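You operate a simulated robot arm through the tools that you are given. There is no shell and no other tool. Be economical: measure what you need, move in short steps, check, and stop when the job is done.

The job below is to be done with a simulated robot arm. You get a single attempt, and the scene is never put back.

TASK
Stack the 32 mm white bag from the slat conveyor on top of the 40 mm white bag. Put two of the brass sleeves from the slat conveyor on the middle bay of the top shelf. Put two of the label blocks from the slat conveyor on the right bay of the top shelf. Take the white filter cartridge from the slat conveyor and put it on the silver tray there. Put the carton labelled "Spacers" from the slat conveyor on the shelf over the gauges. Put the tag from the slat conveyor on the right end of the washer bench. The order is free. Set down upright: label block, filter cartridge, carton.

Only the result counts: the job must be done as asked and must still hold three seconds after the hand-in. Knocking over, shifting, dropping, spilling or breaking anything else fails it.

THE ROBOT
A 7-joint arm with a fingered hand on a trunk, on a base that drives. Base frame: it is fixed to the floor where the robot stands at the start and does not move with it; the origin is under the middle of the robot, x ahead of it, y to its left, z up; the surface under the hand at the start is at about z = 0.8. Lengths are in m, angles in rad, forces in N, time in s.
With the tool pointing down near the work surface it reaches from about 0.2 to 0.64 m from the robot's upright axis, wherever it stands. Its first joint turns from -2.007 to 2.007 rad. Places, roughly: brass sleeve (4x4x3 cm) [0.8, 0.2, 0.8]; carton [0.75, -2, 0.75]; filter cartridge [0.5, -1.25, 0.75]; label block [0.5, -0.5, 0.75]; middle bay of the top shelf (119x24 cm) [1.04, -1.58, 1.28]; right bay of the top shelf (119x24 cm) [1.04, -2.82, 1.28]; right end of the washer bench [-2.1, -5.7, 0.8]; shelf over the gauges (205x13 cm) [3.1, -0.3, 1.46]; tag [0.5, -2, 0.75]; tray (11x12x4 cm) [0.5, -1.6, 0.8]; white bag [0.5, 0, 0.75]. Payload 3.1 kg.
The TCP is the grasp point between the finger pads, 0.022 m short of the fingertips. In the tool frame z runs along the fingers and y along their closing line. Largest opening 0.112 m; the body of the gripper starts 0.06 m behind the TCP. The gripper is a hand of 3 fingers: y runs from the thumb to the fingers, the wrist lies at [0, 0, -0.218] in the tool frame, and closing takes about 1.5 s.
Orientation is told as [roll, pitch, yaw] about the base's x, y, z axes, in that order, counted from this pose: with the fingers straight down and closing along the base's y, the tool's x points along the base's -x, its y along +y and its z along -z.

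THE INTERFACE
- The arm moves only by the tool step_arm. Its argument "motion" is a list of rows, each a list of 3 entries, a list of its own where there are three numbers: the shift along the tool's x, y, z in units of 50 mm (1.0 is 50 mm), then the turn, a rotation vector about the tool's x, y, z in units of 8 degrees (1.0 is 8 degrees), then the opening, from 0 (shut) to 1 (fully open). In form: [[[dx, dy, dz], [rx, ry, rz], fingers], ...]. A call has 1 to 10 rows; each row shifts and turns the commanded pose from where the row before left it, along the tool's axes as they then stand. A call with a number of a shift or a turn outside -1 to 1 is refused whole. A row lasts 0.2 s, in which the tool goes at most 0.05 m and 0.15 rad; a call with a longer step from one row to the next is refused whole, and so is a gripper value outside its range. A pose out of reach is approached as far as the arm can. The call stops where the force on the tool passes 40 N (or 10 N more than at its start, if that is more) or the arm is blocked; 0.2 s more then pass. Each finger travels about 0.108 m/s and halts on what it meets, pressing with about 22 N; the grip force reading is that of the motor and also rises with nothing between the fingers. The clock runs only during rows and for 0.2 s after the last one: add rows that do not move to give the fingers time. It gives the time, the measured TCP pose, the force on the tool (base axes), the opening and the grip force at its end, in the units of the frame above (readings bear some noise), with the torque about the TCP (base axes, N m) and any sound that the robot's microphone picked up.
- Cameras (640 x 400 px; columns grow to the right, rows downward): "scene" is now at [0.0071, 0.124, 1.6106]; the picture's right is [-0.39, -0.92, 0.00], its down [-0.73, 0.31, -0.60] and it looks along [0.56, -0.24, -0.80] (base axes); focal length 294 px, centre (320, 200). "wrist" rides on the gripper at [0.066, 0.003, -0.08] in the tool frame; the picture's right is [-0.05, 1.00, 0.00], its down [-0.77, -0.04, -0.64] and it looks along [-0.64, -0.03, 0.77] (tool axes); focal length 275 px, centre (320, 200). There is no depth. A picture from a camera that has moved, and an enlarged one, comes with that camera's place and axes in the base frame and with its lens.
- snapshot(camera): a new picture of that camera. No time passes.
- raise_lower(by): slides the trunk up (or, below 0, down) by that many m; the arm and the scene camera ride with it, the base frame stays. It gives what a move gives, with no picture.
- drive_base(legs): drives the robot by 1 to 6 legs, each [ahead, left, turn to the left] in m, m and rad, along the robot's own axes; the way and the turn of a leg run together, so that a leg with both is an arc; at most 1.5 m and 3.142 rad a leg. The arm and the cameras ride along, it lands a little off, and it stops where it bumps. It gives what a move gives.
- hand_shape(shape): the hand has 3 fingers and takes this shape, open, in about a second: jaw (thumb against the fingers, like two jaws); tri (thumb and two fingers); tip (a fingertip pinch); poke (one finger out to press); point (the index stretched); flat (the hand flat); cup (the hand cupped); fist (a fist). The gripper value then closes the fingers along that shape, each until it touches; the sizes above hold for jaw. It gives what a move gives, with no picture.
- head_to(pan, tilt): turns the head with the scene camera to pan (to the left, within 2.705 rad either way) and tilt (down, from -0.506 to 1.204), counted from straight ahead of the robot. It gives what a move gives.
- zoom(camera, box): a new picture of the part [left, top, right, bottom] of that camera's present view, enlarged. No time passes.
- job_done(): hands the job in; it is judged then, once.

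Work in short steps. Places have to be worked out from the pictures, the camera data and where the tool is seen: move nearer, look again, correct. Check each grasp and each placing, and mend what went wrong. You have 483 turns and 236 pictures in all, those below and enlarged ones among them. Open the gripper and draw the arm clear of the work before you hand the job in, unless the task says otherwise; then end with one line.

The tools are called after "Emit:" by a JSON object that holds its "api" and its "payload". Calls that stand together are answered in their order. step_arm: Moves the arm, as the interface text tells. Its arguments: {"type":"object","properties":{"motion":{"type":"array","items":{"type":"array"}}},"required":["motion"]} The other tools are called the same way: raise_lower (by) slides the trunk up or down; hand_shape (shape) gives the hand a shape; drive_base (legs) drives the base; head_to (pan, tilt) turns the head that bears the scene camera; snapshot (camera) takes a picture; zoom (camera, box) takes an enlarged picture of a part of a camera's view; job_done () hands the job in.

At the start:

```text
time: 0.0
tool_pos: [0.3828, -0.1562, 1.0125]
orientation: [-0.001, 0.0, -0.002]
force: [0.3, 0.1, 0.3]
torque: [0.02, 0.01, -0.04]
width: 0.1119
grasp_force: 0.0
shape: jaw
trunk travel left (down, up): [-0.75, 0.24]
robot x, y, heading: [0.0003, -0.0025, -0.001]
head pan, tilt: [-0.401, 0.923]
```

scene: 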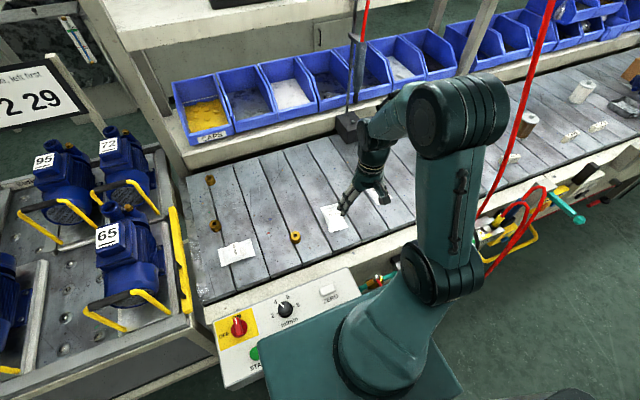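
wrist: 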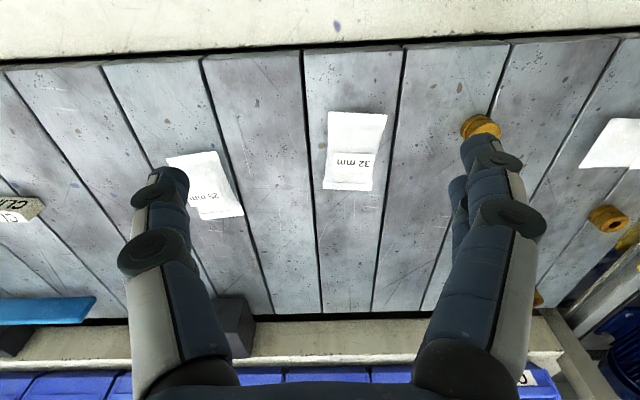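

I'll survey first: the wrist view shows 25 mm and 32 mm bags under the hand. I turn the head along the conveyor to see the rest.

Emit:
{"api": "zoom", "payload": {"camera": "scene", "box": [180, 130, 420, 280]}}

Emit:
{"api": "zoom", "payload": {"camera": "scene", "box": [440, 0, 640, 200]}}

Emit:
{"api": "head_to", "payload": {"pan": -1.1, "tilt": 0.5}}

Emit:
{"api": "snapshot", "payload": {"camera": "scene"}}

```text
2.67 times, centred on (300, 205) of scene
camera zoom: at [0.0071, 0.124, 1.6106], right [-0.39, -0.92, 0.0], down [-0.73, 0.31, -0.6], along [0.56, -0.24, -0.8], focal length 785 px, centre (373, 187)
```

zoom: 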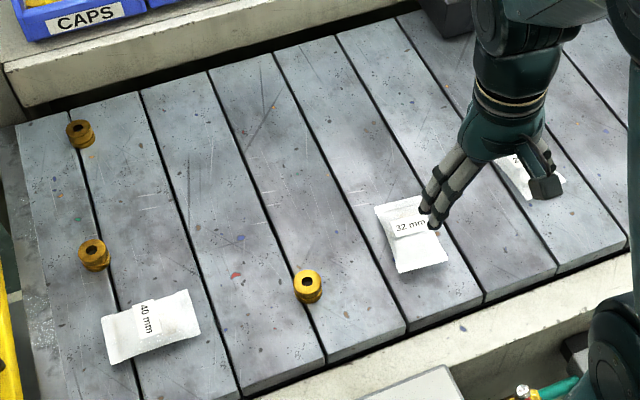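

```text
2.00 times, centred on (540, 100) of scene
camera zoom: at [0.0071, 0.124, 1.6106], right [-0.39, -0.92, 0.0], down [-0.73, 0.31, -0.6], along [0.56, -0.24, -0.8], focal length 589 px, centre (-120, 400)
```

zoom: 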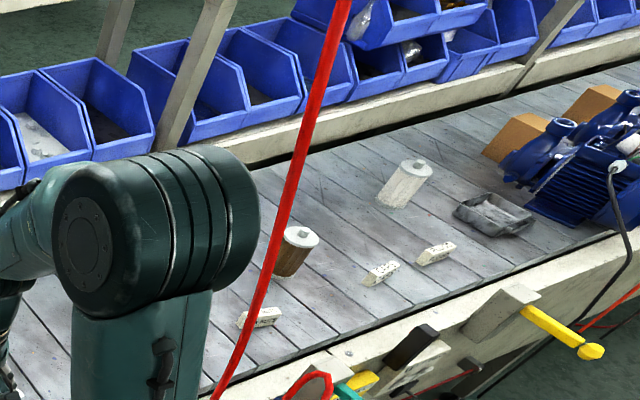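

```text
time: 1.1
tool_pos: [0.3822, -0.158, 1.0142]
orientation: [-0.002, -0.001, -0.001]
force: [-0.3, 0.7, -0.4]
torque: [-0.02, 0.02, 0.0]
width: 0.112
grasp_force: 0.0
shape: jaw
trunk travel left (down, up): [-0.75, 0.24]
robot x, y, heading: [-0.0012, -0.0037, -0.001]
head pan, tilt: [-1.1, 0.499]
```

```text
231 pictures are left
camera scene: at [-0.0198, 0.072, 1.6461], right [-0.89, -0.45, 0.0], down [-0.22, 0.43, -0.88], along [0.4, -0.78, -0.48], focal length 294 px, centre (320, 200)
```

scene: 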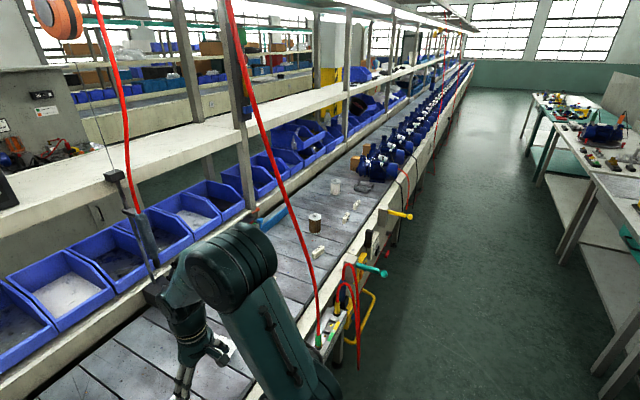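

The 32 mm bag is about 0.066 x 0.098 and centred near (0.49, -0.12). I move above it and look again to refine its height.

Emit:
{"api": "step_arm", "payload": {"motion": [[[-0.72, 0.24, 0.5], [0, 0, 0], 1], [[-0.72, 0.24, 0.5], [0, 0, 0], 1], [[-0.72, 0.24, 0.5], [0, 0, 0.716], 1], [[0, 0, 0], [0, 0, 0], 1]]}}

Emit:
{"api": "snapshot", "payload": {"camera": "wrist"}}

Emit:
{"api": "head_to", "payload": {"pan": -0.2, "tilt": 1.0}}

Emit:
{"api": "snapshot", "payload": {"camera": "scene"}}

```text
time: 2.1
tool_pos: [0.49, -0.1237, 0.9378]
orientation: [-0.001, -0.002, -0.101]
force: [0.2, -0.8, -0.2]
torque: [-0.01, -0.02, -0.01]
width: 0.1117
grasp_force: 0.1
shape: jaw
trunk travel left (down, up): [-0.75, 0.24]
robot x, y, heading: [0.0003, -0.0023, 0.002]
head pan, tilt: [-1.1, 0.499]
```

```text
230 pictures are left
camera wrist: at [0.425, -0.1121, 1.018], right [0.15, 0.99, 0.0], down [0.76, -0.11, 0.64], along [0.63, -0.09, -0.77], focal length 275 px, centre (320, 200)
```

wrist: 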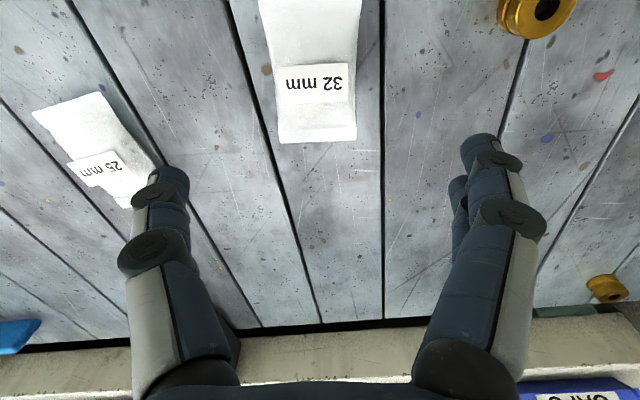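

```text
time: 3.3
tool_pos: [0.4906, -0.1218, 0.9366]
orientation: [-0.001, -0.001, -0.102]
force: [-0.7, 0.8, -0.8]
torque: [0.0, 0.01, -0.01]
width: 0.1116
grasp_force: 0.1
shape: jaw
trunk travel left (down, up): [-0.75, 0.24]
robot x, y, heading: [0.0005, 0.0018, 0.001]
head pan, tilt: [-0.201, 1.0]
```

```text
229 pictures are left
camera scene: at [0.0072, 0.1391, 1.6051], right [-0.2, -0.98, 0.0], down [-0.82, 0.17, -0.54], along [0.53, -0.11, -0.84], focal length 294 px, centre (320, 200)
```

scene: 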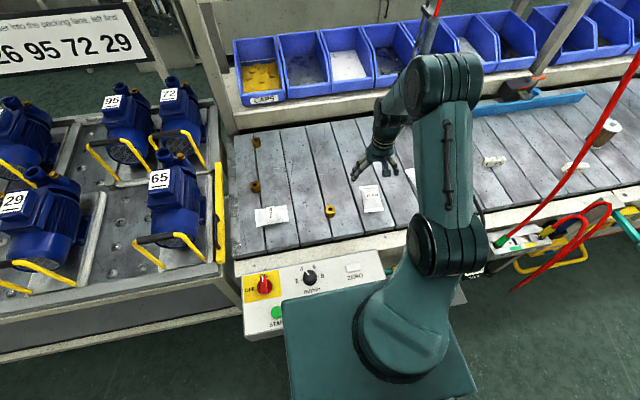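

Triangulation puts the bag's far edge at z≈0.807, consistent with a belt near 0.80. I descend toward the bag with fingers open on either side, checking forces.

Emit:
{"api": "step_arm", "payload": {"motion": [[[0.04, 0, 0.9], [0, 0, 0], 1], [[0.0, 0, 0.9], [0, 0, 0], 1], [[0, 0, 0.2], [0, 0, 0], 1]]}}

Emit:
{"api": "snapshot", "payload": {"camera": "wrist"}}

Emit:
{"api": "zoom", "payload": {"camera": "scene", "box": [230, 120, 430, 245]}}

```text
time: 4.1
tool_pos: [0.4885, -0.1211, 0.8374]
orientation: [-0.002, -0.003, -0.101]
force: [0.1, -0.7, 0.6]
torque: [0.01, 0.0, 0.01]
width: 0.1118
grasp_force: 0.0
shape: jaw
trunk travel left (down, up): [-0.75, 0.24]
robot x, y, heading: [-0.0014, -0.0014, 0.004]
head pan, tilt: [-0.201, 1.0]
```

```text
228 pictures are left
camera wrist: at [0.4232, -0.1109, 0.9173], right [0.15, 0.99, 0.0], down [0.76, -0.11, 0.64], along [0.63, -0.09, -0.77], focal length 275 px, centre (320, 200)
```

wrist: 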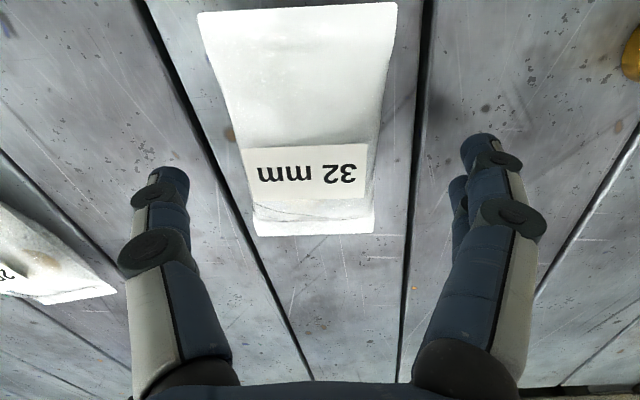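

```text
3.20 times, centred on (330, 182) of scene
camera zoom: at [0.0069, 0.1393, 1.605], right [-0.2, -0.98, 0.0], down [-0.82, 0.17, -0.54], along [0.53, -0.11, -0.84], focal length 942 px, centre (288, 256)
```

zoom: 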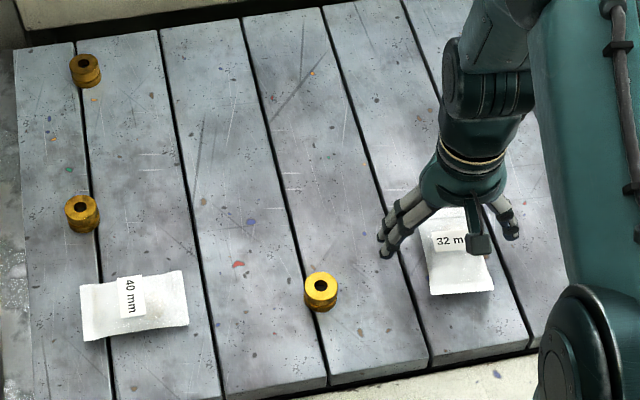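

The hand is centred within about 5 mm of the bag. I shift a little and descend in small steps.

Emit:
{"api": "step_arm", "payload": {"motion": [[[0, -0.08, 0.1], [0, 0, 0], 1], [[0, 0, 0.1], [0, 0, 0], 1], [[0, 0, 0.06], [0, 0, 0], 1]]}}

```text
time: 4.9
tool_pos: [0.4881, -0.1255, 0.8236]
orientation: [0.0, -0.001, -0.101]
force: [-0.2, -0.2, 0.0]
torque: [0.0, 0.02, 0.02]
width: 0.1116
grasp_force: 0.0
shape: jaw
trunk travel left (down, up): [-0.75, 0.24]
robot x, y, heading: [-0.0001, -0.0024, -0.004]
head pan, tilt: [-0.201, 1.0]
```

No contact yet; I go a bit lower.

Emit:
{"api": "step_arm", "payload": {"motion": [[[0, 0, 0.06], [0, 0, 0], 1], [[0, 0, 0.06], [0, 0, 0], 1]]}}

Emit:
{"api": "snapshot", "payload": {"camera": "wrist"}}

```text
time: 5.5
tool_pos: [0.4883, -0.1251, 0.8199]
orientation: [-0.002, -0.005, -0.101]
force: [0.6, -0.9, 14.8]
torque: [0.28, -0.02, 0.03]
width: 0.1119
grasp_force: 0.0
shape: jaw
trunk travel left (down, up): [-0.75, 0.24]
robot x, y, heading: [-0.0022, -0.0005, 0.005]
head pan, tilt: [-0.201, 1.0]
```

```text
226 pictures are left
camera wrist: at [0.422, -0.1146, 0.8996], right [0.15, 0.99, 0.0], down [0.76, -0.11, 0.64], along [0.63, -0.09, -0.77], focal length 275 px, centre (320, 200)
```

wrist: 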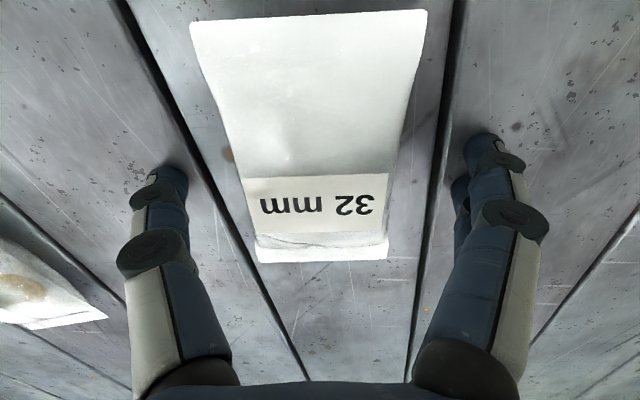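

Contact: the belt surface is z≈0.798. I raise 4 mm and close.

Emit:
{"api": "step_arm", "payload": {"motion": [[[0, 0, -0.1], [0, 0, 0], 1], [[0, 0, 0], [0, 0, 0], 0], [[0, 0, 0], [0, 0, 0], 0], [[0, 0, 0], [0, 0, 0], 0], [[0, 0, 0], [0, 0, 0], 0], [[0, 0, 0], [0, 0, 0], 0], [[0, 0, 0], [0, 0, 0], 0], [[0, 0, 0], [0, 0, 0], 0]]}}

Emit:
{"api": "snapshot", "payload": {"camera": "wrist"}}

```text
time: 7.3
tool_pos: [0.4868, -0.1247, 0.8228]
orientation: [-0.002, 0.0, -0.101]
force: [-0.2, -0.7, -0.4]
torque: [0.0, -0.03, 0.01]
width: 0.0484
grasp_force: 22.4
shape: jaw
trunk travel left (down, up): [-0.75, 0.24]
robot x, y, heading: [-0.0038, -0.0038, -0.002]
head pan, tilt: [-0.201, 1.0]
```

```text
225 pictures are left
camera wrist: at [0.4225, -0.1144, 0.9033], right [0.15, 0.99, 0.0], down [0.76, -0.11, 0.64], along [0.63, -0.09, -0.77], focal length 275 px, centre (320, 200)
```

wrist: 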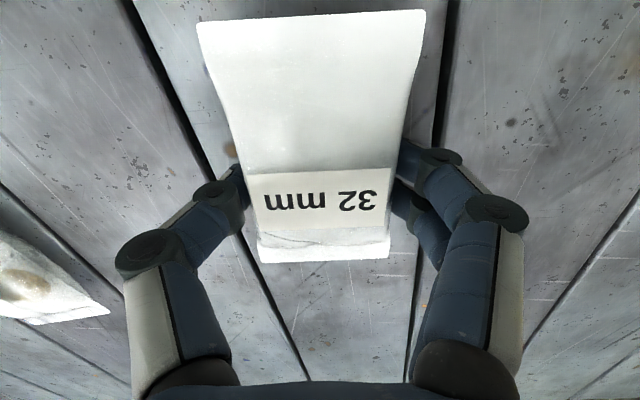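

The grip holds at 48 mm. I lift 9 cm and travel toward the 40 mm bag at about (0.483, 0.193).

Emit:
{"api": "step_arm", "payload": {"motion": [[[0, 0, -0.9], [0, 0, 0], 0], [[0, 0, -0.9], [0, 0, 0], 0], [[0.103, 0.9, 0], [0, 0, 0], 0], [[0.103, 0.9, 0], [0, 0, 0], 0], [[0.103, 0.9, 0], [0, 0, 0], 0], [[0.103, 0.9, 0], [0, 0, 0], 0], [[0.103, 0.9, 0], [0, 0, 0], 0], [[0.103, 0.9, 0], [0, 0, 0], 0], [[0.103, 0.9, 0], [0, 0, 0], 0]]}}

Emit:
{"api": "step_arm", "payload": {"motion": [[[0, 0, 0], [0, 0, -0.955], 0], [[0, 0, 0], [0, 0, -0.955], 0], [[0, 0, 0], [0, 0, -0.955], 0], [[0, 0, 0], [0, 0, -0.955], 0], [[0, 0, 0], [0, 0, -0.955], 0], [[0, 0, 0], [0, 0, -0.955], 0]]}}

Emit:
{"api": "step_arm", "payload": {"motion": [[[0, 0, 0], [0, 0, -0.955], 0], [[0, 0, 0], [0, 0, -0.955], 0], [[0, 0, 0], [0, 0, -0.955], 0], [[0, 0, 0], [0, 0, -0.955], 0], [[0, 0, 0], [0, 0, -0.955], 0], [[0, 0, 0], [0, 0, -0.955], 0]]}}

Emit:
{"api": "snapshot", "payload": {"camera": "wrist"}}

Emit:
{"api": "zoom", "payload": {"camera": "scene", "box": [220, 110, 420, 235]}}

```text
time: 9.3
tool_pos: [0.4844, 0.1936, 0.9124]
orientation: [-0.005, -0.002, -0.103]
force: [0.5, -0.1, -1.0]
torque: [-0.03, -0.05, 0.0]
width: 0.048
grasp_force: 21.7
shape: jaw
trunk travel left (down, up): [-0.75, 0.24]
robot x, y, heading: [-0.001, 0.0007, 0.001]
head pan, tilt: [-0.201, 1.0]
```

```text
time: 10.7
tool_pos: [0.4847, 0.1917, 0.9129]
orientation: [-0.001, 0.0, 0.701]
force: [-1.4, 0.7, -1.3]
torque: [0.02, 0.0, 0.02]
width: 0.048
grasp_force: 22.0
shape: jaw
trunk travel left (down, up): [-0.75, 0.24]
robot x, y, heading: [-0.0003, -0.001, 0.002]
head pan, tilt: [-0.201, 1.0]
```

```text
time: 12.1
tool_pos: [0.4852, 0.1917, 0.9123]
orientation: [0.0, 0.003, 1.502]
force: [-0.2, -0.9, -1.6]
torque: [0.01, 0.01, 0.04]
width: 0.0479
grasp_force: 21.6
shape: jaw
trunk travel left (down, up): [-0.75, 0.24]
robot x, y, heading: [-0.0055, 0.0001, -0.002]
head pan, tilt: [-0.201, 1.0]
```

```text
224 pictures are left
camera wrist: at [0.4771, 0.127, 0.9935], right [-0.99, 0.12, 0.0], down [0.09, 0.77, 0.64], along [0.07, 0.63, -0.77], focal length 275 px, centre (320, 200)
```

wrist: 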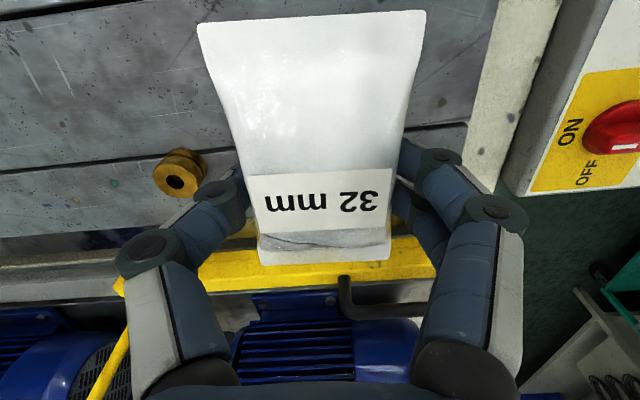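

```text
3.20 times, centred on (320, 172) of scene
camera zoom: at [0.0073, 0.1394, 1.605], right [-0.2, -0.98, 0.0], down [-0.82, 0.17, -0.54], along [0.53, -0.11, -0.84], focal length 942 px, centre (320, 288)
```

zoom: 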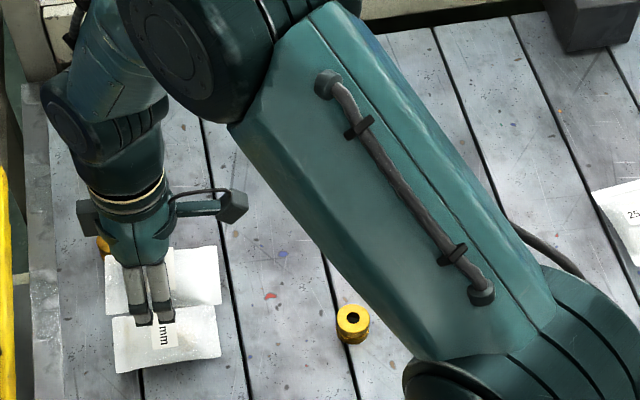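

The carried bag is over the 40 mm bag and aligned with it. I descend, watching the force.

Emit:
{"api": "step_arm", "payload": {"motion": [[[0, 0, 0.6], [0, 0, 0], 0], [[0, 0, 0.5], [0, 0, 0], 0]]}}

Emit:
{"api": "zoom", "payload": {"camera": "scene", "box": [220, 160, 320, 235]}}

Emit:
{"api": "step_arm", "payload": {"motion": [[[0, 0, 0.1], [0, 0, 0], 0], [[0, 0, 0.1], [0, 0, 0], 0], [[0, 0, 0], [0, 0, 0], 0]]}}

```text
time: 12.7
tool_pos: [0.4829, 0.1915, 0.8574]
orientation: [-0.001, 0.002, 1.499]
force: [-0.8, 0.2, -1.1]
torque: [-0.01, -0.01, 0.0]
width: 0.0478
grasp_force: 21.8
shape: jaw
trunk travel left (down, up): [-0.75, 0.24]
robot x, y, heading: [-0.0004, -0.0003, -0.003]
head pan, tilt: [-0.201, 1.0]
```

```text
5.33 times, centred on (270, 198) of scene
camera zoom: at [0.0076, 0.1396, 1.605], right [-0.2, -0.98, 0.0], down [-0.82, 0.17, -0.54], along [0.53, -0.11, -0.84], focal length 1570 px, centre (587, 213)
```

zoom: 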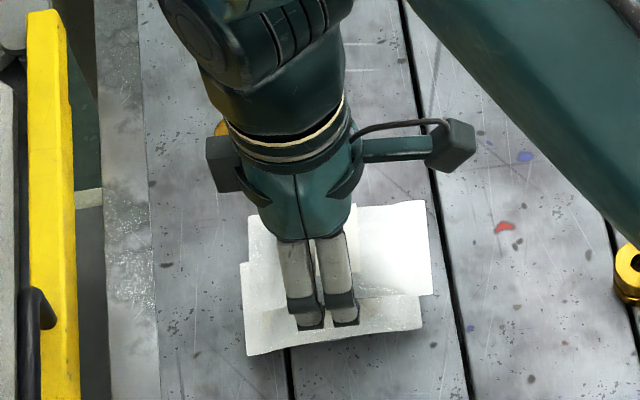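

```text
time: 13.5
tool_pos: [0.4832, 0.1916, 0.8472]
orientation: [-0.003, 0.001, 1.498]
force: [-0.2, 0.0, 8.2]
torque: [0.03, 0.14, 0.0]
width: 0.0471
grasp_force: 22.1
shape: jaw
trunk travel left (down, up): [-0.75, 0.24]
robot x, y, heading: [-0.0007, -0.0025, -0.001]
head pan, tilt: [-0.201, 1.0]
```

Contact at 8 N on the lower bag. I release.

Emit:
{"api": "step_arm", "payload": {"motion": [[[0, 0, 0], [0, 0, 0], 0.55], [[0, 0, 0], [0, 0, 0], 0.7], [[0, 0, 0], [0, 0, 0], 0.8], [[0, 0, 0], [0, 0, 0], 0.9], [[0, 0, 0], [0, 0, 0], 1], [[0, 0, 0], [0, 0, 0], 1], [[0, 0, -0.9], [0, 0, 0], 1], [[0, 0, -0.9], [0, 0, 0], 1]]}}

Emit:
{"api": "snapshot", "payload": {"camera": "wrist"}}

Emit:
{"api": "zoom", "payload": {"camera": "scene", "box": [220, 160, 320, 235]}}

```text
time: 15.3
tool_pos: [0.4837, 0.1918, 0.9371]
orientation: [-0.001, -0.001, 1.499]
force: [0.5, 0.1, 0.3]
torque: [-0.01, 0.0, -0.01]
width: 0.1118
grasp_force: 0.0
shape: jaw
trunk travel left (down, up): [-0.75, 0.24]
robot x, y, heading: [0.0006, 0.002, 0.0]
head pan, tilt: [-0.201, 1.0]
```

```text
221 pictures are left
camera wrist: at [0.4764, 0.1259, 1.0185], right [-0.99, 0.12, 0.0], down [0.09, 0.77, 0.64], along [0.08, 0.63, -0.77], focal length 275 px, centre (320, 200)
```

wrist: 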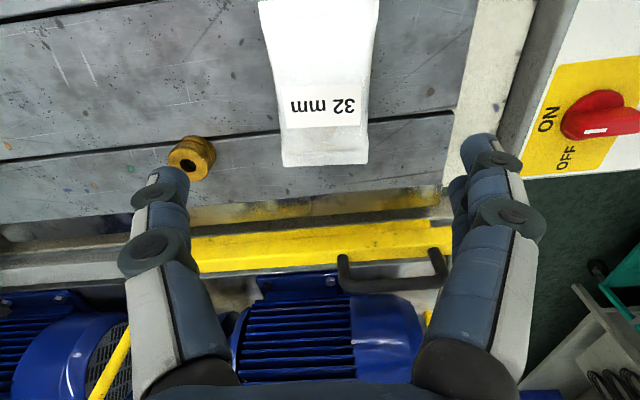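

```text
5.33 times, centred on (270, 198) of scene
camera zoom: at [0.0064, 0.139, 1.605], right [-0.2, -0.98, 0.0], down [-0.82, 0.17, -0.54], along [0.53, -0.11, -0.84], focal length 1570 px, centre (587, 213)
```

zoom: 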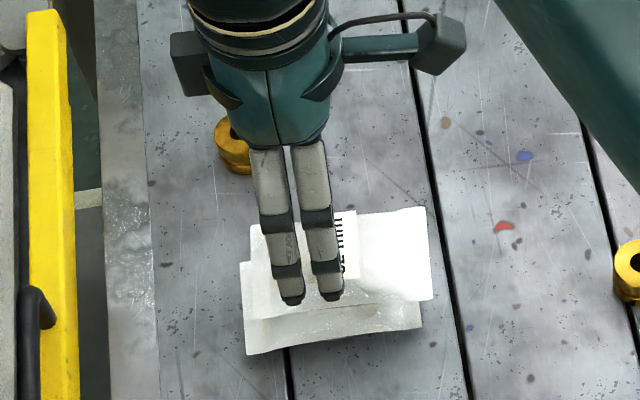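

The 32 mm bag sits on the 40 mm one. Next I need to know how close the base may come to the conveyor and where the shelf front is, so I look down at the base and along the shelf.

Emit:
{"api": "head_to", "payload": {"pan": 0.9, "tilt": 1.2}}

Emit:
{"api": "snapshot", "payload": {"camera": "scene"}}

Emit:
{"api": "head_to", "payload": {"pan": -0.95, "tilt": 0.25}}

Emit:
{"api": "snapshot", "payload": {"camera": "scene"}}

Emit:
{"api": "head_to", "payload": {"pan": -1.5, "tilt": 0.9}}

Emit:
{"api": "snapshot", "payload": {"camera": "scene"}}

```text
time: 16.6
tool_pos: [0.4845, 0.191, 0.938]
orientation: [0.0, 0.002, 1.5]
force: [0.2, -0.5, -0.3]
torque: [-0.01, -0.03, 0.03]
width: 0.1119
grasp_force: 0.0
shape: jaw
trunk travel left (down, up): [-0.75, 0.24]
robot x, y, heading: [-0.0004, -0.0011, -0.004]
head pan, tilt: [0.901, 1.201]
```

```text
219 pictures are left
camera scene: at [-0.0264, 0.197, 1.5924], right [0.78, -0.62, 0.0], down [-0.58, -0.73, -0.36], along [0.23, 0.28, -0.93], focal length 294 px, centre (320, 200)
```

scene: 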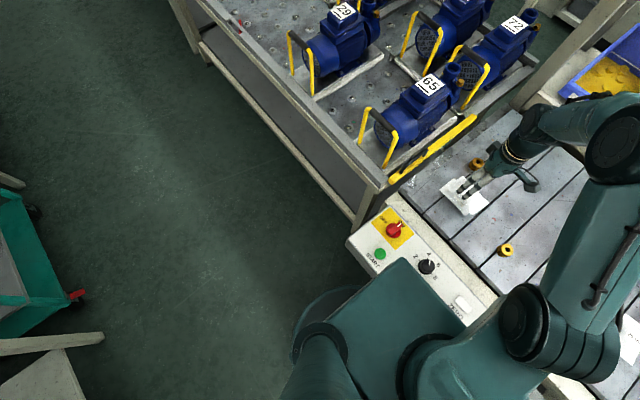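

```text
time: 18.4
tool_pos: [0.4846, 0.1915, 0.9369]
orientation: [-0.001, 0.002, 1.499]
force: [0.1, 0.4, 0.2]
torque: [0.02, -0.01, -0.04]
width: 0.1118
grasp_force: 0.0
shape: jaw
trunk travel left (down, up): [-0.75, 0.24]
robot x, y, heading: [0.0018, 0.0007, 0.0]
head pan, tilt: [-0.949, 0.25]
```

```text
218 pictures are left
camera scene: at [-0.0067, 0.0774, 1.6692], right [-0.81, -0.58, 0.0], down [-0.14, 0.2, -0.97], along [0.56, -0.79, -0.25], focal length 294 px, centre (320, 200)
```

scene: 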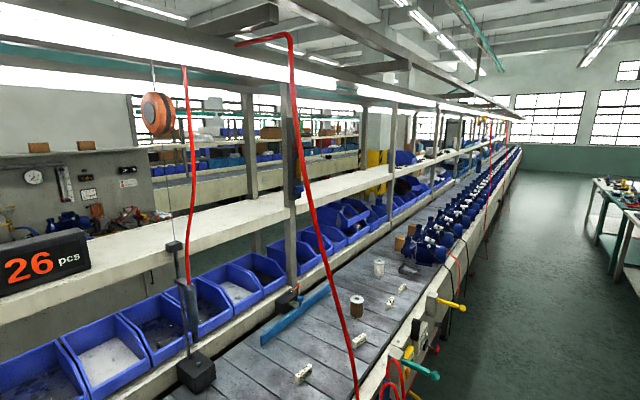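

```text
time: 19.4
tool_pos: [0.4845, 0.1908, 0.9368]
orientation: [-0.001, 0.001, 1.5]
force: [0.6, 0.1, 0.9]
torque: [-0.02, 0.0, 0.03]
width: 0.1119
grasp_force: 0.1
shape: jaw
trunk travel left (down, up): [-0.75, 0.24]
robot x, y, heading: [0.0025, -0.0002, -0.0]
head pan, tilt: [-1.499, 0.901]
```

```text
217 pictures are left
camera scene: at [-0.0556, 0.0779, 1.6123], right [-1.0, -0.07, 0.0], down [-0.06, 0.78, -0.62], along [0.04, -0.62, -0.78], focal length 294 px, centre (320, 200)
```

scene: 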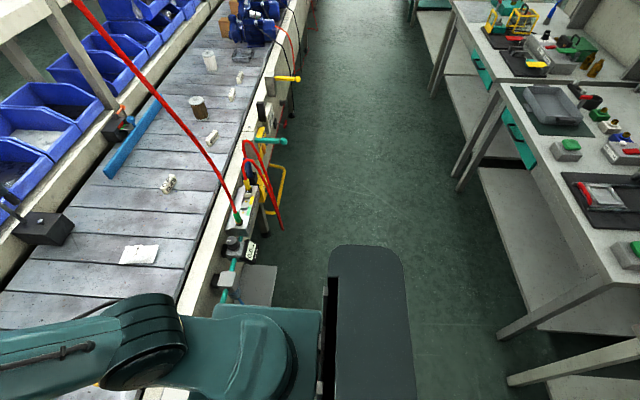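

The layout is clear. To see my own base and its clearance to the conveyor, I turn the wrist camera back toward the robot (raising the hand first).

Emit:
{"api": "step_arm", "payload": {"motion": [[[0, 0, -0.9], [0, 0, 0], 1], [[0, 0, -0.9], [0, 0, 0], 1], [[0, 0, -0.9], [0, 0, 0], 1], [[0, 0, 0], [0, 0, -0.97], 1], [[0, 0, 0], [0, 0, -0.97], 1], [[0, 0, 0], [0, 0, -0.97], 1], [[0, 0, 0], [0, 0, -0.97], 1], [[0, 0, 0], [0, 0, -0.97], 1], [[0, 0, 0], [0, 0, -0.97], 1]]}}

Emit:
{"api": "step_arm", "payload": {"motion": [[[0, 0, 0], [0, 0, -0.97], 1], [[0, 0, 0], [0, 0, -0.97], 1], [[0, 0, 0], [0, 0, -0.97], 1], [[0, 0, 0], [0, 0, -0.97], 1], [[0, 0, 0], [0, 0, -0.97], 1], [[0, 0, 0], [0, 0, -0.97], 1]]}}

Emit:
{"api": "snapshot", "payload": {"camera": "wrist"}}

```text
time: 21.4
tool_pos: [0.3927, 0.2081, 1.0567]
orientation: [-0.001, 0.005, 2.313]
force: [0.3, 0.2, 0.9]
torque: [-0.01, -0.05, 0.01]
width: 0.1119
grasp_force: 0.1
shape: jaw
out of reach, approached as far as the arm can: row 8, 9
trunk travel left (down, up): [-0.75, 0.24]
robot x, y, heading: [-0.0001, -0.0012, -0.003]
head pan, tilt: [-1.499, 0.901]
```

```text
time: 22.9
tool_pos: [0.2232, 0.2317, 1.0152]
orientation: [0.003, 0.005, 2.92]
force: [-0.4, 0.0, 0.9]
torque: [0.02, 0.01, 0.01]
width: 0.112
grasp_force: 0.1
shape: jaw
out of reach, approached as far as the arm can: row 1, 2, 3, 4, 5, 6
trunk travel left (down, up): [-0.75, 0.24]
robot x, y, heading: [0.003, 0.0013, -0.006]
head pan, tilt: [-1.499, 0.901]
```

```text
216 pictures are left
camera wrist: at [0.2874, 0.2149, 1.0968], right [-0.26, -0.96, 0.0], down [-0.75, 0.21, 0.63], along [-0.61, 0.17, -0.77], focal length 275 px, centre (320, 200)
```

wrist: 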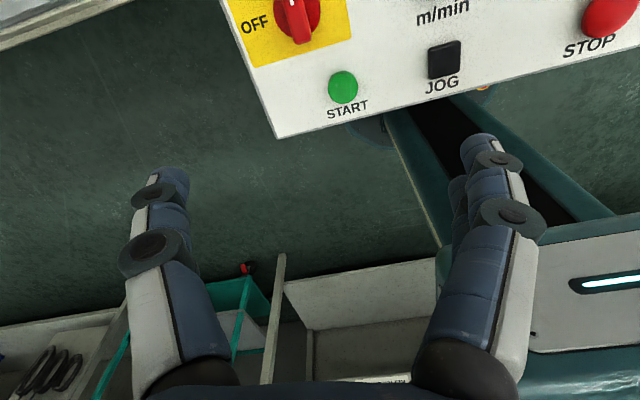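

The hand drifted near the wrist limit. I unwind to a neutral heading.

Emit:
{"api": "step_arm", "payload": {"motion": [[[0, 0, -0.5], [0, 0, 0.97], 1], [[0, 0, -0.5], [0, 0, 0.97], 1], [[0, 0, 0], [0, 0, 0.97], 1], [[0, 0, 0], [0, 0, 0.97], 1], [[0, 0, 0], [0, 0, 0.97], 1], [[0, 0, 0], [0, 0, 0.97], 1], [[0, 0, 0], [0, 0, 0.97], 1], [[0, 0, 0], [0, 0, 0.97], 1], [[0, 0, 0], [0, 0, 0.97], 1], [[0, 0, 0], [0, 0, 0.97], 1]]}}

Emit:
{"api": "step_arm", "payload": {"motion": [[[0, 0, 0], [0, 0, 0.97], 1], [[0, 0, 0], [0, 0, 0.97], 1], [[0, 0, 0], [0, 0, 0.97], 1], [[0, 0, 0], [0, 0, 0.97], 1], [[0, 0, 0], [0, 0, 0.97], 1], [[0, 0, 0], [0, 0, 0.97], 1], [[0, 0, 0], [0, 0, 0.97], 1], [[0, 0, 0], [0, 0, 0.97], 1], [[0, 0, 0], [0, 0, 0.97], 1], [[0, 0, 0], [0, 0, 0.97], 1]]}}

```text
time: 25.1
tool_pos: [0.2243, 0.2301, 1.0664]
orientation: [-0.004, 0.003, 1.561]
force: [-0.4, 0.1, -0.3]
torque: [-0.01, 0.02, -0.01]
width: 0.1119
grasp_force: 0.0
shape: jaw
trunk travel left (down, up): [-0.75, 0.24]
robot x, y, heading: [-0.0011, -0.0005, -0.0]
head pan, tilt: [-1.499, 0.901]
```

```text
time: 27.2
tool_pos: [0.2239, 0.232, 1.0661]
orientation: [-0.004, -0.005, 0.208]
force: [0.7, -0.3, 1.0]
torque: [-0.01, 0.02, -0.03]
width: 0.112
grasp_force: 0.0
shape: jaw
trunk travel left (down, up): [-0.75, 0.24]
robot x, y, heading: [-0.0027, -0.0044, 0.001]
head pan, tilt: [-1.499, 0.901]
```

Before grasping the sleeves I test how far the arm reaches at shelf height (tool down), raising the trunk fully in this clear spot.

Emit:
{"api": "raise_lower", "payload": {"by": 0.24}}

Emit:
{"api": "step_arm", "payload": {"motion": [[[0, 0, 0], [0, 0, 0.75], 1], [[0, 0, 0], [0, 0, 0.74], 1], [[-0.9, 0, 0], [0, 0, 0], 1], [[-0.9, 0, 0], [0, 0, 0], 1], [[-0.9, 0, 0], [0, 0, 0], 1], [[-0.9, 0, -0.3], [0, 0, 0], 1], [[-0.9, 0, -0.3], [0, 0, 0], 1], [[-0.9, 0, -0.3], [0, 0, 0], 1], [[-0.9, 0, 0], [0, 0, 0], 1], [[-0.9, 0, 0], [0, 0, 0], 1]]}}

Emit:
{"api": "step_arm", "payload": {"motion": [[[-0.9, 0, 0], [0, 0, 0], 1], [[-0.9, 0, 0], [0, 0, 0], 1], [[-0.9, 0, 0], [0, 0, 0], 1]]}}

```text
time: 29.8
tool_pos: [0.2233, 0.2308, 1.3066]
orientation: [-0.003, -0.003, 0.21]
force: [0.2, 0.9, 0.2]
torque: [-0.04, 0.01, 0.0]
width: 0.1119
grasp_force: 0.2
shape: jaw
trunk travel left (down, up): [-0.99, 0.0]
robot x, y, heading: [0.0017, 0.0015, -0.002]
head pan, tilt: [-1.499, 0.901]
```

```text
time: 31.9
tool_pos: [0.5847, 0.2325, 1.3498]
orientation: [-0.005, 0.0, 0.004]
force: [-0.4, -0.3, 0.0]
torque: [-0.01, 0.01, -0.03]
width: 0.1121
grasp_force: 0.0
shape: jaw
trunk travel left (down, up): [-0.99, 0.0]
robot x, y, heading: [0.0006, 0.0009, 0.004]
head pan, tilt: [-1.499, 0.901]
```

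```text
time: 32.8
tool_pos: [0.6031, 0.2049, 1.3517]
orientation: [-0.001, -0.003, 0.001]
force: [0.5, -0.4, 0.3]
torque: [0.01, 0.03, -0.01]
width: 0.1118
grasp_force: 0.1
shape: jaw
out of reach, approached as far as the arm can: row 1, 2, 3
trunk travel left (down, up): [-0.99, 0.0]
robot x, y, heading: [0.0037, 0.0, -0.002]
head pan, tilt: [-1.499, 0.901]
```

Tool-down reach at shelf height is ~0.636, so I'll need a forward-tilted hand (≈40°) and a base ~0.15 forward. I'll lower the trunk, then grasp sleeve S1 (≈(0.464, 0.012)) with a 40° tilt so it can be set down upright.

Emit:
{"api": "raise_lower", "payload": {"by": -0.24}}

Emit:
{"api": "step_arm", "payload": {"motion": [[[0.7, -0.7, 0], [0, 0, 0], 1], [[0.7, -0.7, 0], [0, 0, 0], 1], [[0.7, -0.7, 0], [0, 0, 0], 1], [[0.7, -0.7, 0], [0, 0, 0], 1], [[0, -0.9, 0], [0, -1, 0], 1], [[0, 0, 0], [0, -1, 0], 1], [[0, 0, 0], [0, -1, 0], 1], [[0, 0, 0], [0, -1, 0], 1], [[0, 0, 0], [0, -1, 0], 1]]}}

Emit:
{"api": "snapshot", "payload": {"camera": "wrist"}}

```text
time: 35.2
tool_pos: [0.6034, 0.2073, 1.113]
orientation: [-0.002, -0.005, 0.002]
force: [-0.8, -1.2, 0.5]
torque: [-0.02, 0.03, 0.0]
width: 0.1118
grasp_force: 0.0
shape: jaw
trunk travel left (down, up): [-0.75, 0.24]
robot x, y, heading: [0.0024, -0.002, -0.003]
head pan, tilt: [-1.499, 0.901]
```

```text
time: 37.2
tool_pos: [0.4621, 0.021, 1.1127]
orientation: [-0.001, -0.705, 0.004]
force: [-0.1, -0.6, -0.5]
torque: [0.03, 0.0, 0.02]
width: 0.1119
grasp_force: 0.0
shape: jaw
trunk travel left (down, up): [-0.75, 0.24]
robot x, y, heading: [-0.0013, 0.0012, 0.001]
head pan, tilt: [-1.499, 0.901]
```

```text
215 pictures are left
camera wrist: at [0.36, 0.0249, 1.1306], right [0.03, 1.0, 0.03], down [0.17, -0.03, 0.98], along [0.98, -0.03, -0.18], focal length 275 px, centre (320, 200)
```

wrist: 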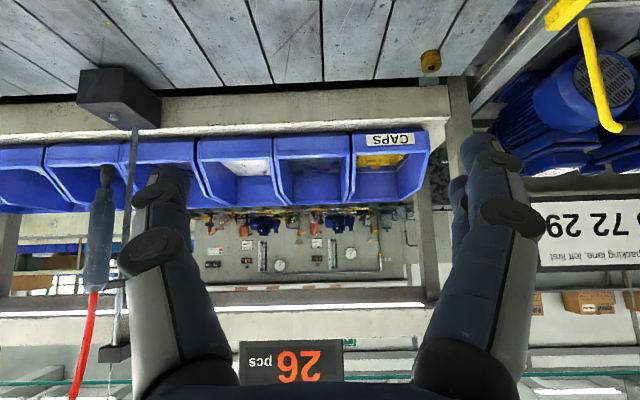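

I descend vertically toward the hover point over S1 and aim the head there.

Emit:
{"api": "step_arm", "payload": {"motion": [[[0.552, -0.034, 0.649], [0, 0, 0], 1], [[0.552, -0.034, 0.649], [0, 0, 0], 1], [[0.552, -0.034, 0.649], [0, 0, 0], 1], [[0.552, -0.034, 0.649], [0, 0, 0], 1], [[0.552, -0.034, 0.649], [0, 0, 0], 1]]}}

Emit:
{"api": "head_to", "payload": {"pan": -0.1, "tilt": 1.1}}

Emit:
{"api": "snapshot", "payload": {"camera": "scene"}}

Emit:
{"api": "snapshot", "payload": {"camera": "wrist"}}

```text
time: 38.5
tool_pos: [0.4631, 0.0124, 0.8965]
orientation: [-0.003, -0.7, 0.003]
force: [0.6, 0.1, 0.0]
torque: [0.01, 0.02, 0.01]
width: 0.1116
grasp_force: 0.0
shape: jaw
trunk travel left (down, up): [-0.75, 0.24]
robot x, y, heading: [-0.0002, 0.0013, 0.005]
head pan, tilt: [-1.499, 0.901]
```

```text
time: 40.0
tool_pos: [0.4631, 0.0119, 0.8963]
orientation: [-0.001, -0.704, 0.004]
force: [0.3, 0.0, -0.5]
torque: [-0.03, -0.01, 0.04]
width: 0.1122
grasp_force: 0.0
shape: jaw
trunk travel left (down, up): [-0.75, 0.24]
robot x, y, heading: [-0.0045, -0.0014, 0.002]
head pan, tilt: [-0.099, 1.1]
```

```text
214 pictures are left
camera scene: at [0.0015, 0.1468, 1.5984], right [-0.1, -0.99, 0.0], down [-0.89, 0.09, -0.45], along [0.45, -0.05, -0.89], focal length 294 px, centre (320, 200)
```

scene: 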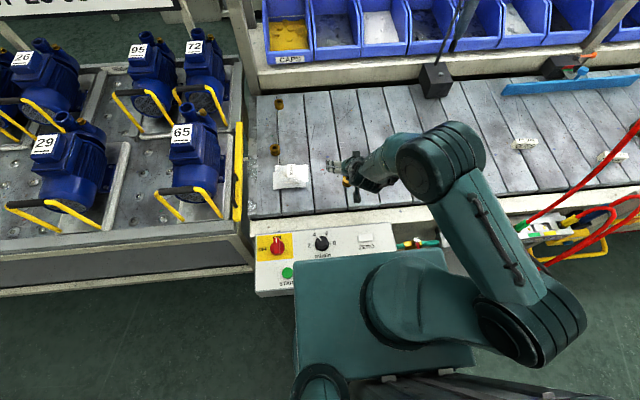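

```text
213 pictures are left
camera wrist: at [0.3608, 0.0159, 0.9164], right [0.03, 1.0, 0.03], down [0.18, -0.03, 0.98], along [0.98, -0.03, -0.18], focal length 275 px, centre (320, 200)
```

wrist: 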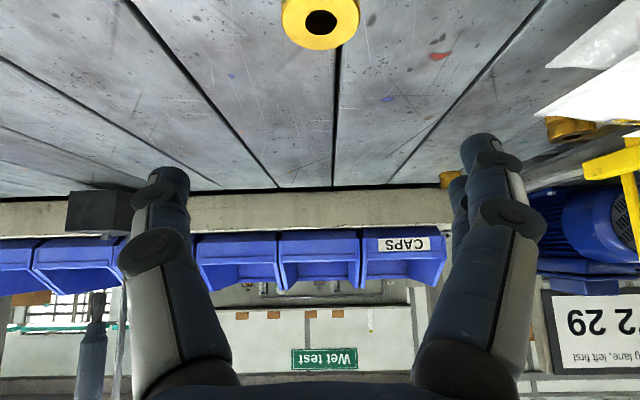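

The wrist view confirms S1 at (0.454, 0.015). I descend to TCP z≈0.826.

Emit:
{"api": "step_arm", "payload": {"motion": [[[0.53, 0.03, 0.475], [0, 0, 0], 1], [[0.53, 0.03, 0.475], [0, 0, 0], 1], [[0, 0, 0], [0, 0, 0], 1]]}}

Emit:
{"api": "zoom", "payload": {"camera": "scene", "box": [250, 120, 410, 220]}}

```text
time: 40.8
tool_pos: [0.4526, 0.015, 0.8266]
orientation: [-0.002, -0.704, 0.005]
force: [0.9, 0.1, 0.2]
torque: [0.03, 0.01, -0.02]
width: 0.112
grasp_force: 0.0
shape: jaw
trunk travel left (down, up): [-0.75, 0.24]
robot x, y, heading: [0.0027, 0.0017, -0.003]
head pan, tilt: [-0.099, 1.1]
```

```text
4.00 times, centred on (330, 170) of scene
camera zoom: at [0.0008, 0.1468, 1.5984], right [-0.1, -1.0, 0.0], down [-0.89, 0.09, -0.45], along [0.45, -0.05, -0.89], focal length 1177 px, centre (280, 320)
```

zoom: 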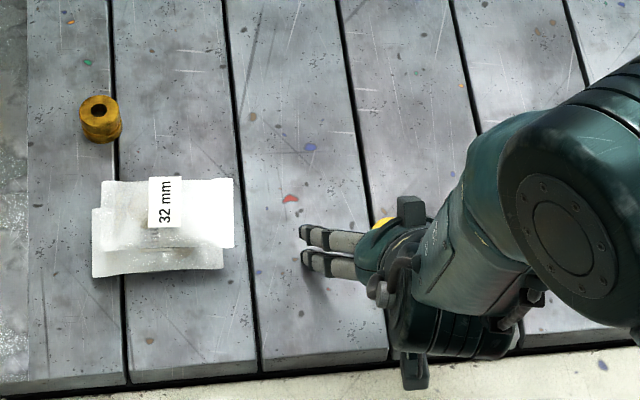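

The sleeve is between the fingers. I close.

Emit:
{"api": "step_arm", "payload": {"motion": [[[0.03, 0, 0.03], [0, 0, 0], 1], [[0, 0, 0], [0, 0, 0], 0], [[0, 0, 0], [0, 0, 0], 0], [[0, 0, 0], [0, 0, 0], 0], [[0, 0, 0], [0, 0, 0], 0], [[0, 0, 0], [0, 0, 0], 0], [[0, 0, 0], [0, 0, 0], 0], [[0, 0, 0], [0, 0, 0], 0]]}}

Emit:
{"api": "zoom", "payload": {"camera": "scene", "box": [290, 140, 410, 215]}}

Emit:
{"api": "zoom", "payload": {"camera": "wrist", "box": [200, 0, 440, 150]}}

```text
time: 42.6
tool_pos: [0.4527, 0.0153, 0.8257]
orientation: [-0.003, -0.707, 0.005]
force: [2.3, 2.1, 15.3]
torque: [0.59, -0.15, -0.08]
width: 0.0175
grasp_force: 21.9
shape: jaw
trunk travel left (down, up): [-0.75, 0.24]
robot x, y, heading: [0.0026, -0.0046, 0.002]
head pan, tilt: [-0.099, 1.1]
```

```text
5.33 times, centred on (350, 178) of scene
camera zoom: at [-0.0002, 0.1473, 1.5985], right [-0.1, -1.0, 0.0], down [-0.89, 0.09, -0.46], along [0.45, -0.05, -0.89], focal length 1570 px, centre (160, 320)
```

zoom: 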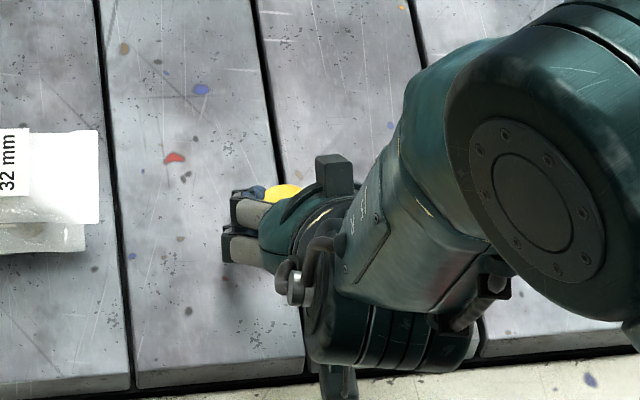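

```text
2.67 times, centred on (320, 75) of wrist
camera zoom: at [0.3506, 0.0196, 0.8444], right [0.03, 1.0, 0.03], down [0.17, -0.03, 0.98], along [0.98, -0.03, -0.17], focal length 734 px, centre (320, 533)
```

zoom: 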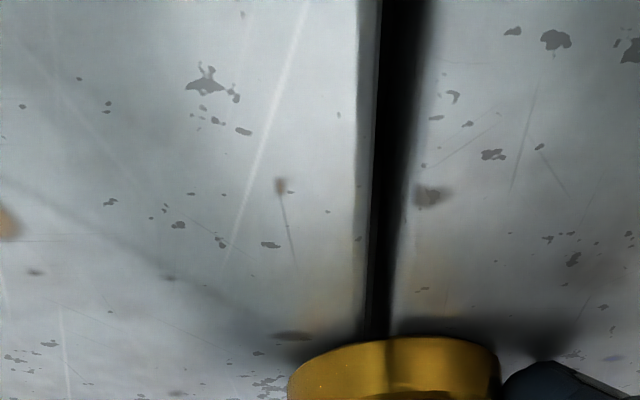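

Width 17 mm is less than the sleeve's ~30 mm, so the grip may be off-centre. I look at the full wrist view.

Emit:
{"api": "snapshot", "payload": {"camera": "wrist"}}

```text
209 pictures are left
camera wrist: at [0.3506, 0.0196, 0.8444], right [0.03, 1.0, 0.03], down [0.17, -0.03, 0.98], along [0.98, -0.03, -0.17], focal length 275 px, centre (320, 200)
```

wrist: 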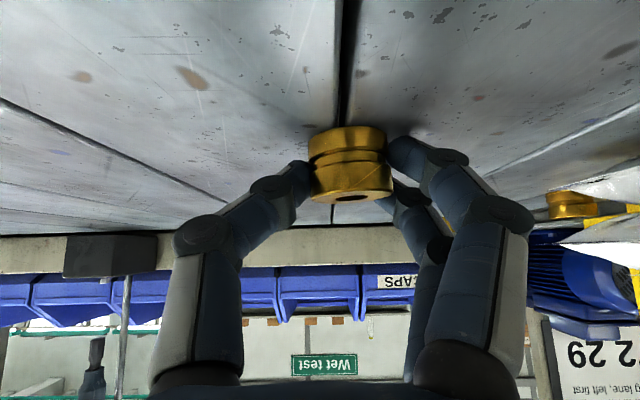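

The sleeve is between thumb and fingers. I lift a little and check.

Emit:
{"api": "step_arm", "payload": {"motion": [[[-0.26, 0, -0.31], [0, 0, 0], 0], [[-0.26, 0, -0.31], [0, 0, 0], 0], [[-0.52, 0, -0.62], [0, 0, 0], 0]]}}

Emit:
{"api": "snapshot", "payload": {"camera": "wrist"}}

Emit:
{"api": "zoom", "payload": {"camera": "scene", "box": [290, 120, 410, 195]}}

```text
time: 43.4
tool_pos: [0.4526, 0.0141, 0.9063]
orientation: [-0.004, -0.702, 0.004]
force: [-0.4, -0.3, -0.1]
torque: [-0.01, 0.01, -0.01]
width: 0.0161
grasp_force: 22.4
shape: jaw
trunk travel left (down, up): [-0.75, 0.24]
robot x, y, heading: [-0.0017, -0.0018, -0.001]
head pan, tilt: [-0.099, 1.1]
```

```text
208 pictures are left
camera wrist: at [0.3512, 0.0176, 0.9249], right [0.03, 1.0, 0.03], down [0.18, -0.03, 0.98], along [0.98, -0.03, -0.18], focal length 275 px, centre (320, 200)
```

wrist: 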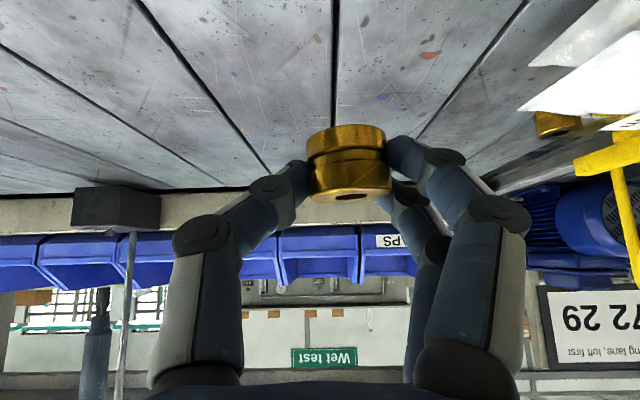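

```text
5.33 times, centred on (350, 158) of scene
camera zoom: at [0.0016, 0.1466, 1.5984], right [-0.1, -0.99, 0.0], down [-0.89, 0.09, -0.45], along [0.45, -0.04, -0.89], focal length 1570 px, centre (160, 427)
```

zoom: 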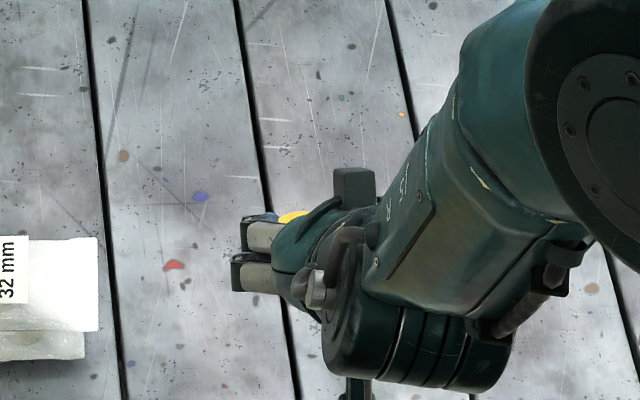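

S1 is held. I retract the hand, back the base off, and drive to the right along the conveyor.

Emit:
{"api": "step_arm", "payload": {"motion": [[[0.2475, 0, -0.867], [0, 0, 0], 0], [[0.2475, 0, -0.867], [0, 0, 0], 0], [[0.2475, 0, -0.867], [0, 0, 0], 0], [[0.2475, 0, -0.867], [0, 0, 0], 0]]}}

Emit:
{"api": "drive_base", "payload": {"legs": [[-0.3, 0, 0], [0, -1.3, 0]]}}

Emit:
{"api": "head_to", "payload": {"pan": -0.2, "tilt": 0.5}}

Emit:
{"api": "snapshot", "payload": {"camera": "scene"}}

Emit:
{"api": "snapshot", "payload": {"camera": "wrist"}}

```text
time: 44.4
tool_pos: [0.3374, 0.0212, 1.0088]
orientation: [-0.003, -0.702, 0.003]
force: [0.1, 0.3, 0.0]
torque: [-0.01, 0.02, 0.0]
width: 0.0157
grasp_force: 22.0
shape: jaw
out of reach, approached as far as the arm can: row 4
trunk travel left (down, up): [-0.75, 0.24]
robot x, y, heading: [0.0017, -0.0004, 0.006]
head pan, tilt: [-0.099, 1.1]
```

```text
time: 52.6
tool_pos: [0.0268, -1.2879, 1.0089]
orientation: [-0.003, -0.702, -0.017]
force: [0.3, -0.3, -0.9]
torque: [-0.03, -0.01, 0.02]
width: 0.0159
grasp_force: 22.3
shape: jaw
trunk travel left (down, up): [-0.75, 0.24]
robot x, y, heading: [-0.3128, -1.3009, -0.015]
head pan, tilt: [-0.099, 1.1]
```

```text
time: 53.6
tool_pos: [0.0262, -1.2886, 1.0089]
orientation: [-0.002, -0.702, -0.016]
force: [-0.8, -1.2, -1.0]
torque: [-0.02, 0.01, 0.01]
width: 0.016
grasp_force: 21.6
shape: jaw
trunk travel left (down, up): [-0.75, 0.24]
robot x, y, heading: [-0.3083, -1.3008, -0.012]
head pan, tilt: [-0.201, 0.499]
```

```text
206 pictures are left
camera scene: at [-0.2809, -1.1681, 1.646], right [-0.22, -0.98, 0.0], down [-0.47, 0.1, -0.88], along [0.86, -0.19, -0.48], focal length 294 px, centre (320, 200)
```

scene: 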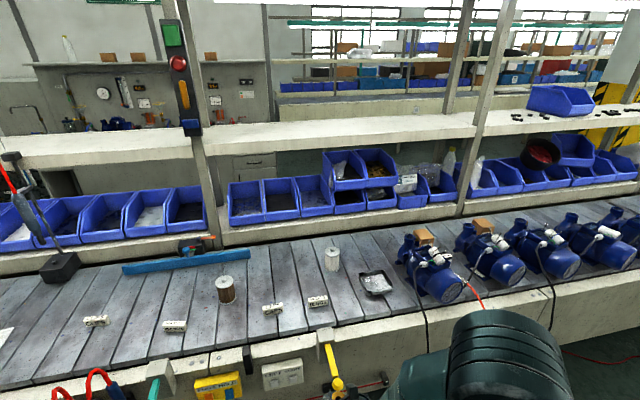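

```text
205 pictures are left
camera wrist: at [-0.0753, -1.2827, 1.0272], right [0.05, 1.0, 0.03], down [0.18, -0.04, 0.98], along [0.98, -0.05, -0.18], focal length 275 px, centre (320, 200)
```

wrist: 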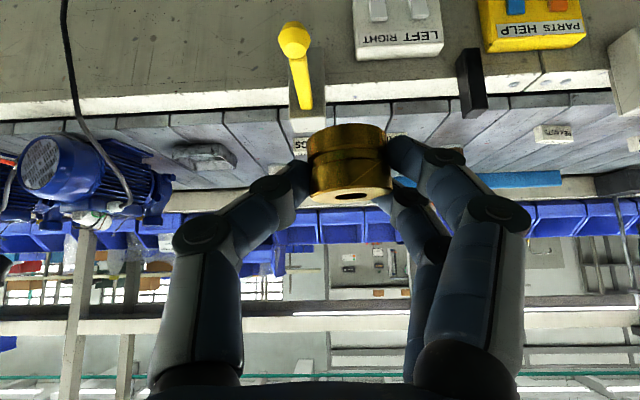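

Middle bay lies between the posts; its clearest front is near y≈-1.9 (right of the yellow lever, between pump cables). I raise the trunk, drive there, and creep forward.

Emit:
{"api": "raise_lower", "payload": {"by": 0.24}}

Emit:
{"api": "drive_base", "payload": {"legs": [[0, -0.62, 0.012], [0.3, 0, 0]]}}

Emit:
{"api": "head_to", "payload": {"pan": -0.5, "tilt": 1.15}}

Emit:
{"api": "snapshot", "payload": {"camera": "scene"}}

Emit:
{"api": "snapshot", "payload": {"camera": "wrist"}}

```text
time: 56.1
tool_pos: [0.0273, -1.2884, 1.2476]
orientation: [-0.003, -0.701, -0.016]
force: [-0.8, -0.3, 0.4]
torque: [0.0, 0.03, 0.02]
width: 0.016
grasp_force: 22.3
shape: jaw
trunk travel left (down, up): [-0.99, 0.0]
robot x, y, heading: [-0.3094, -1.3032, -0.02]
head pan, tilt: [-0.201, 0.499]
```

```text
time: 61.2
tool_pos: [0.3162, -1.9076, 1.249]
orientation: [-0.004, -0.704, -0.007]
force: [-0.2, 0.3, -1.1]
torque: [0.01, -0.02, 0.01]
width: 0.0156
grasp_force: 22.1
shape: jaw
trunk travel left (down, up): [-0.99, 0.0]
robot x, y, heading: [-0.0221, -1.9275, -0.009]
head pan, tilt: [-0.201, 0.499]
```

```text
time: 62.2
tool_pos: [0.3162, -1.9093, 1.249]
orientation: [-0.004, -0.702, -0.005]
force: [0.8, -0.4, 0.0]
torque: [-0.03, 0.0, -0.02]
width: 0.0159
grasp_force: 22.9
shape: jaw
trunk travel left (down, up): [-0.99, 0.0]
robot x, y, heading: [-0.0202, -1.9264, -0.013]
head pan, tilt: [-0.499, 1.15]
```

```text
204 pictures are left
camera scene: at [-0.0296, -1.8005, 1.8354], right [-0.49, -0.87, 0.0], down [-0.8, 0.45, -0.41], along [0.36, -0.2, -0.91], focal length 294 px, centre (320, 200)
```

scene: 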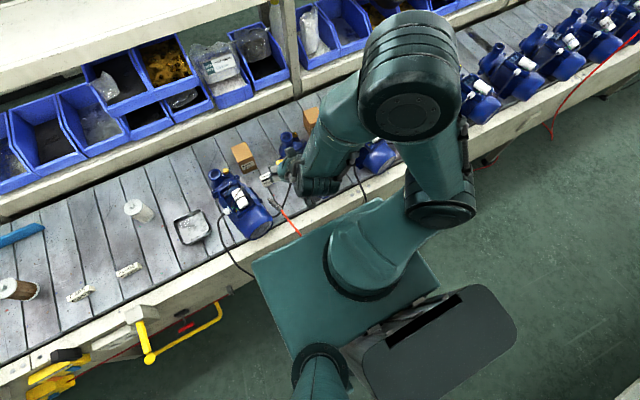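

```text
203 pictures are left
camera wrist: at [0.2141, -1.9035, 1.2673], right [0.04, 1.0, 0.03], down [0.18, -0.04, 0.98], along [0.98, -0.04, -0.18], focal length 275 px, centre (320, 200)
```

wrist: 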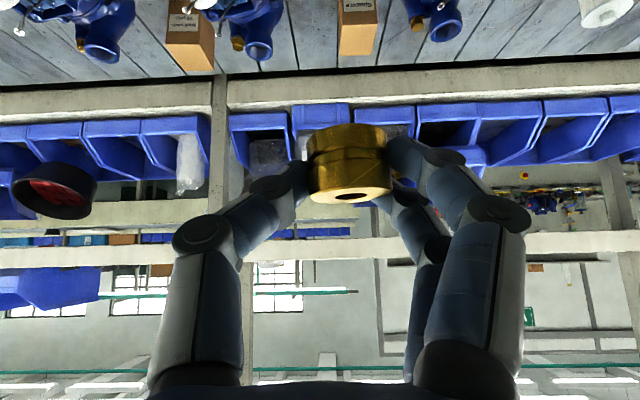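

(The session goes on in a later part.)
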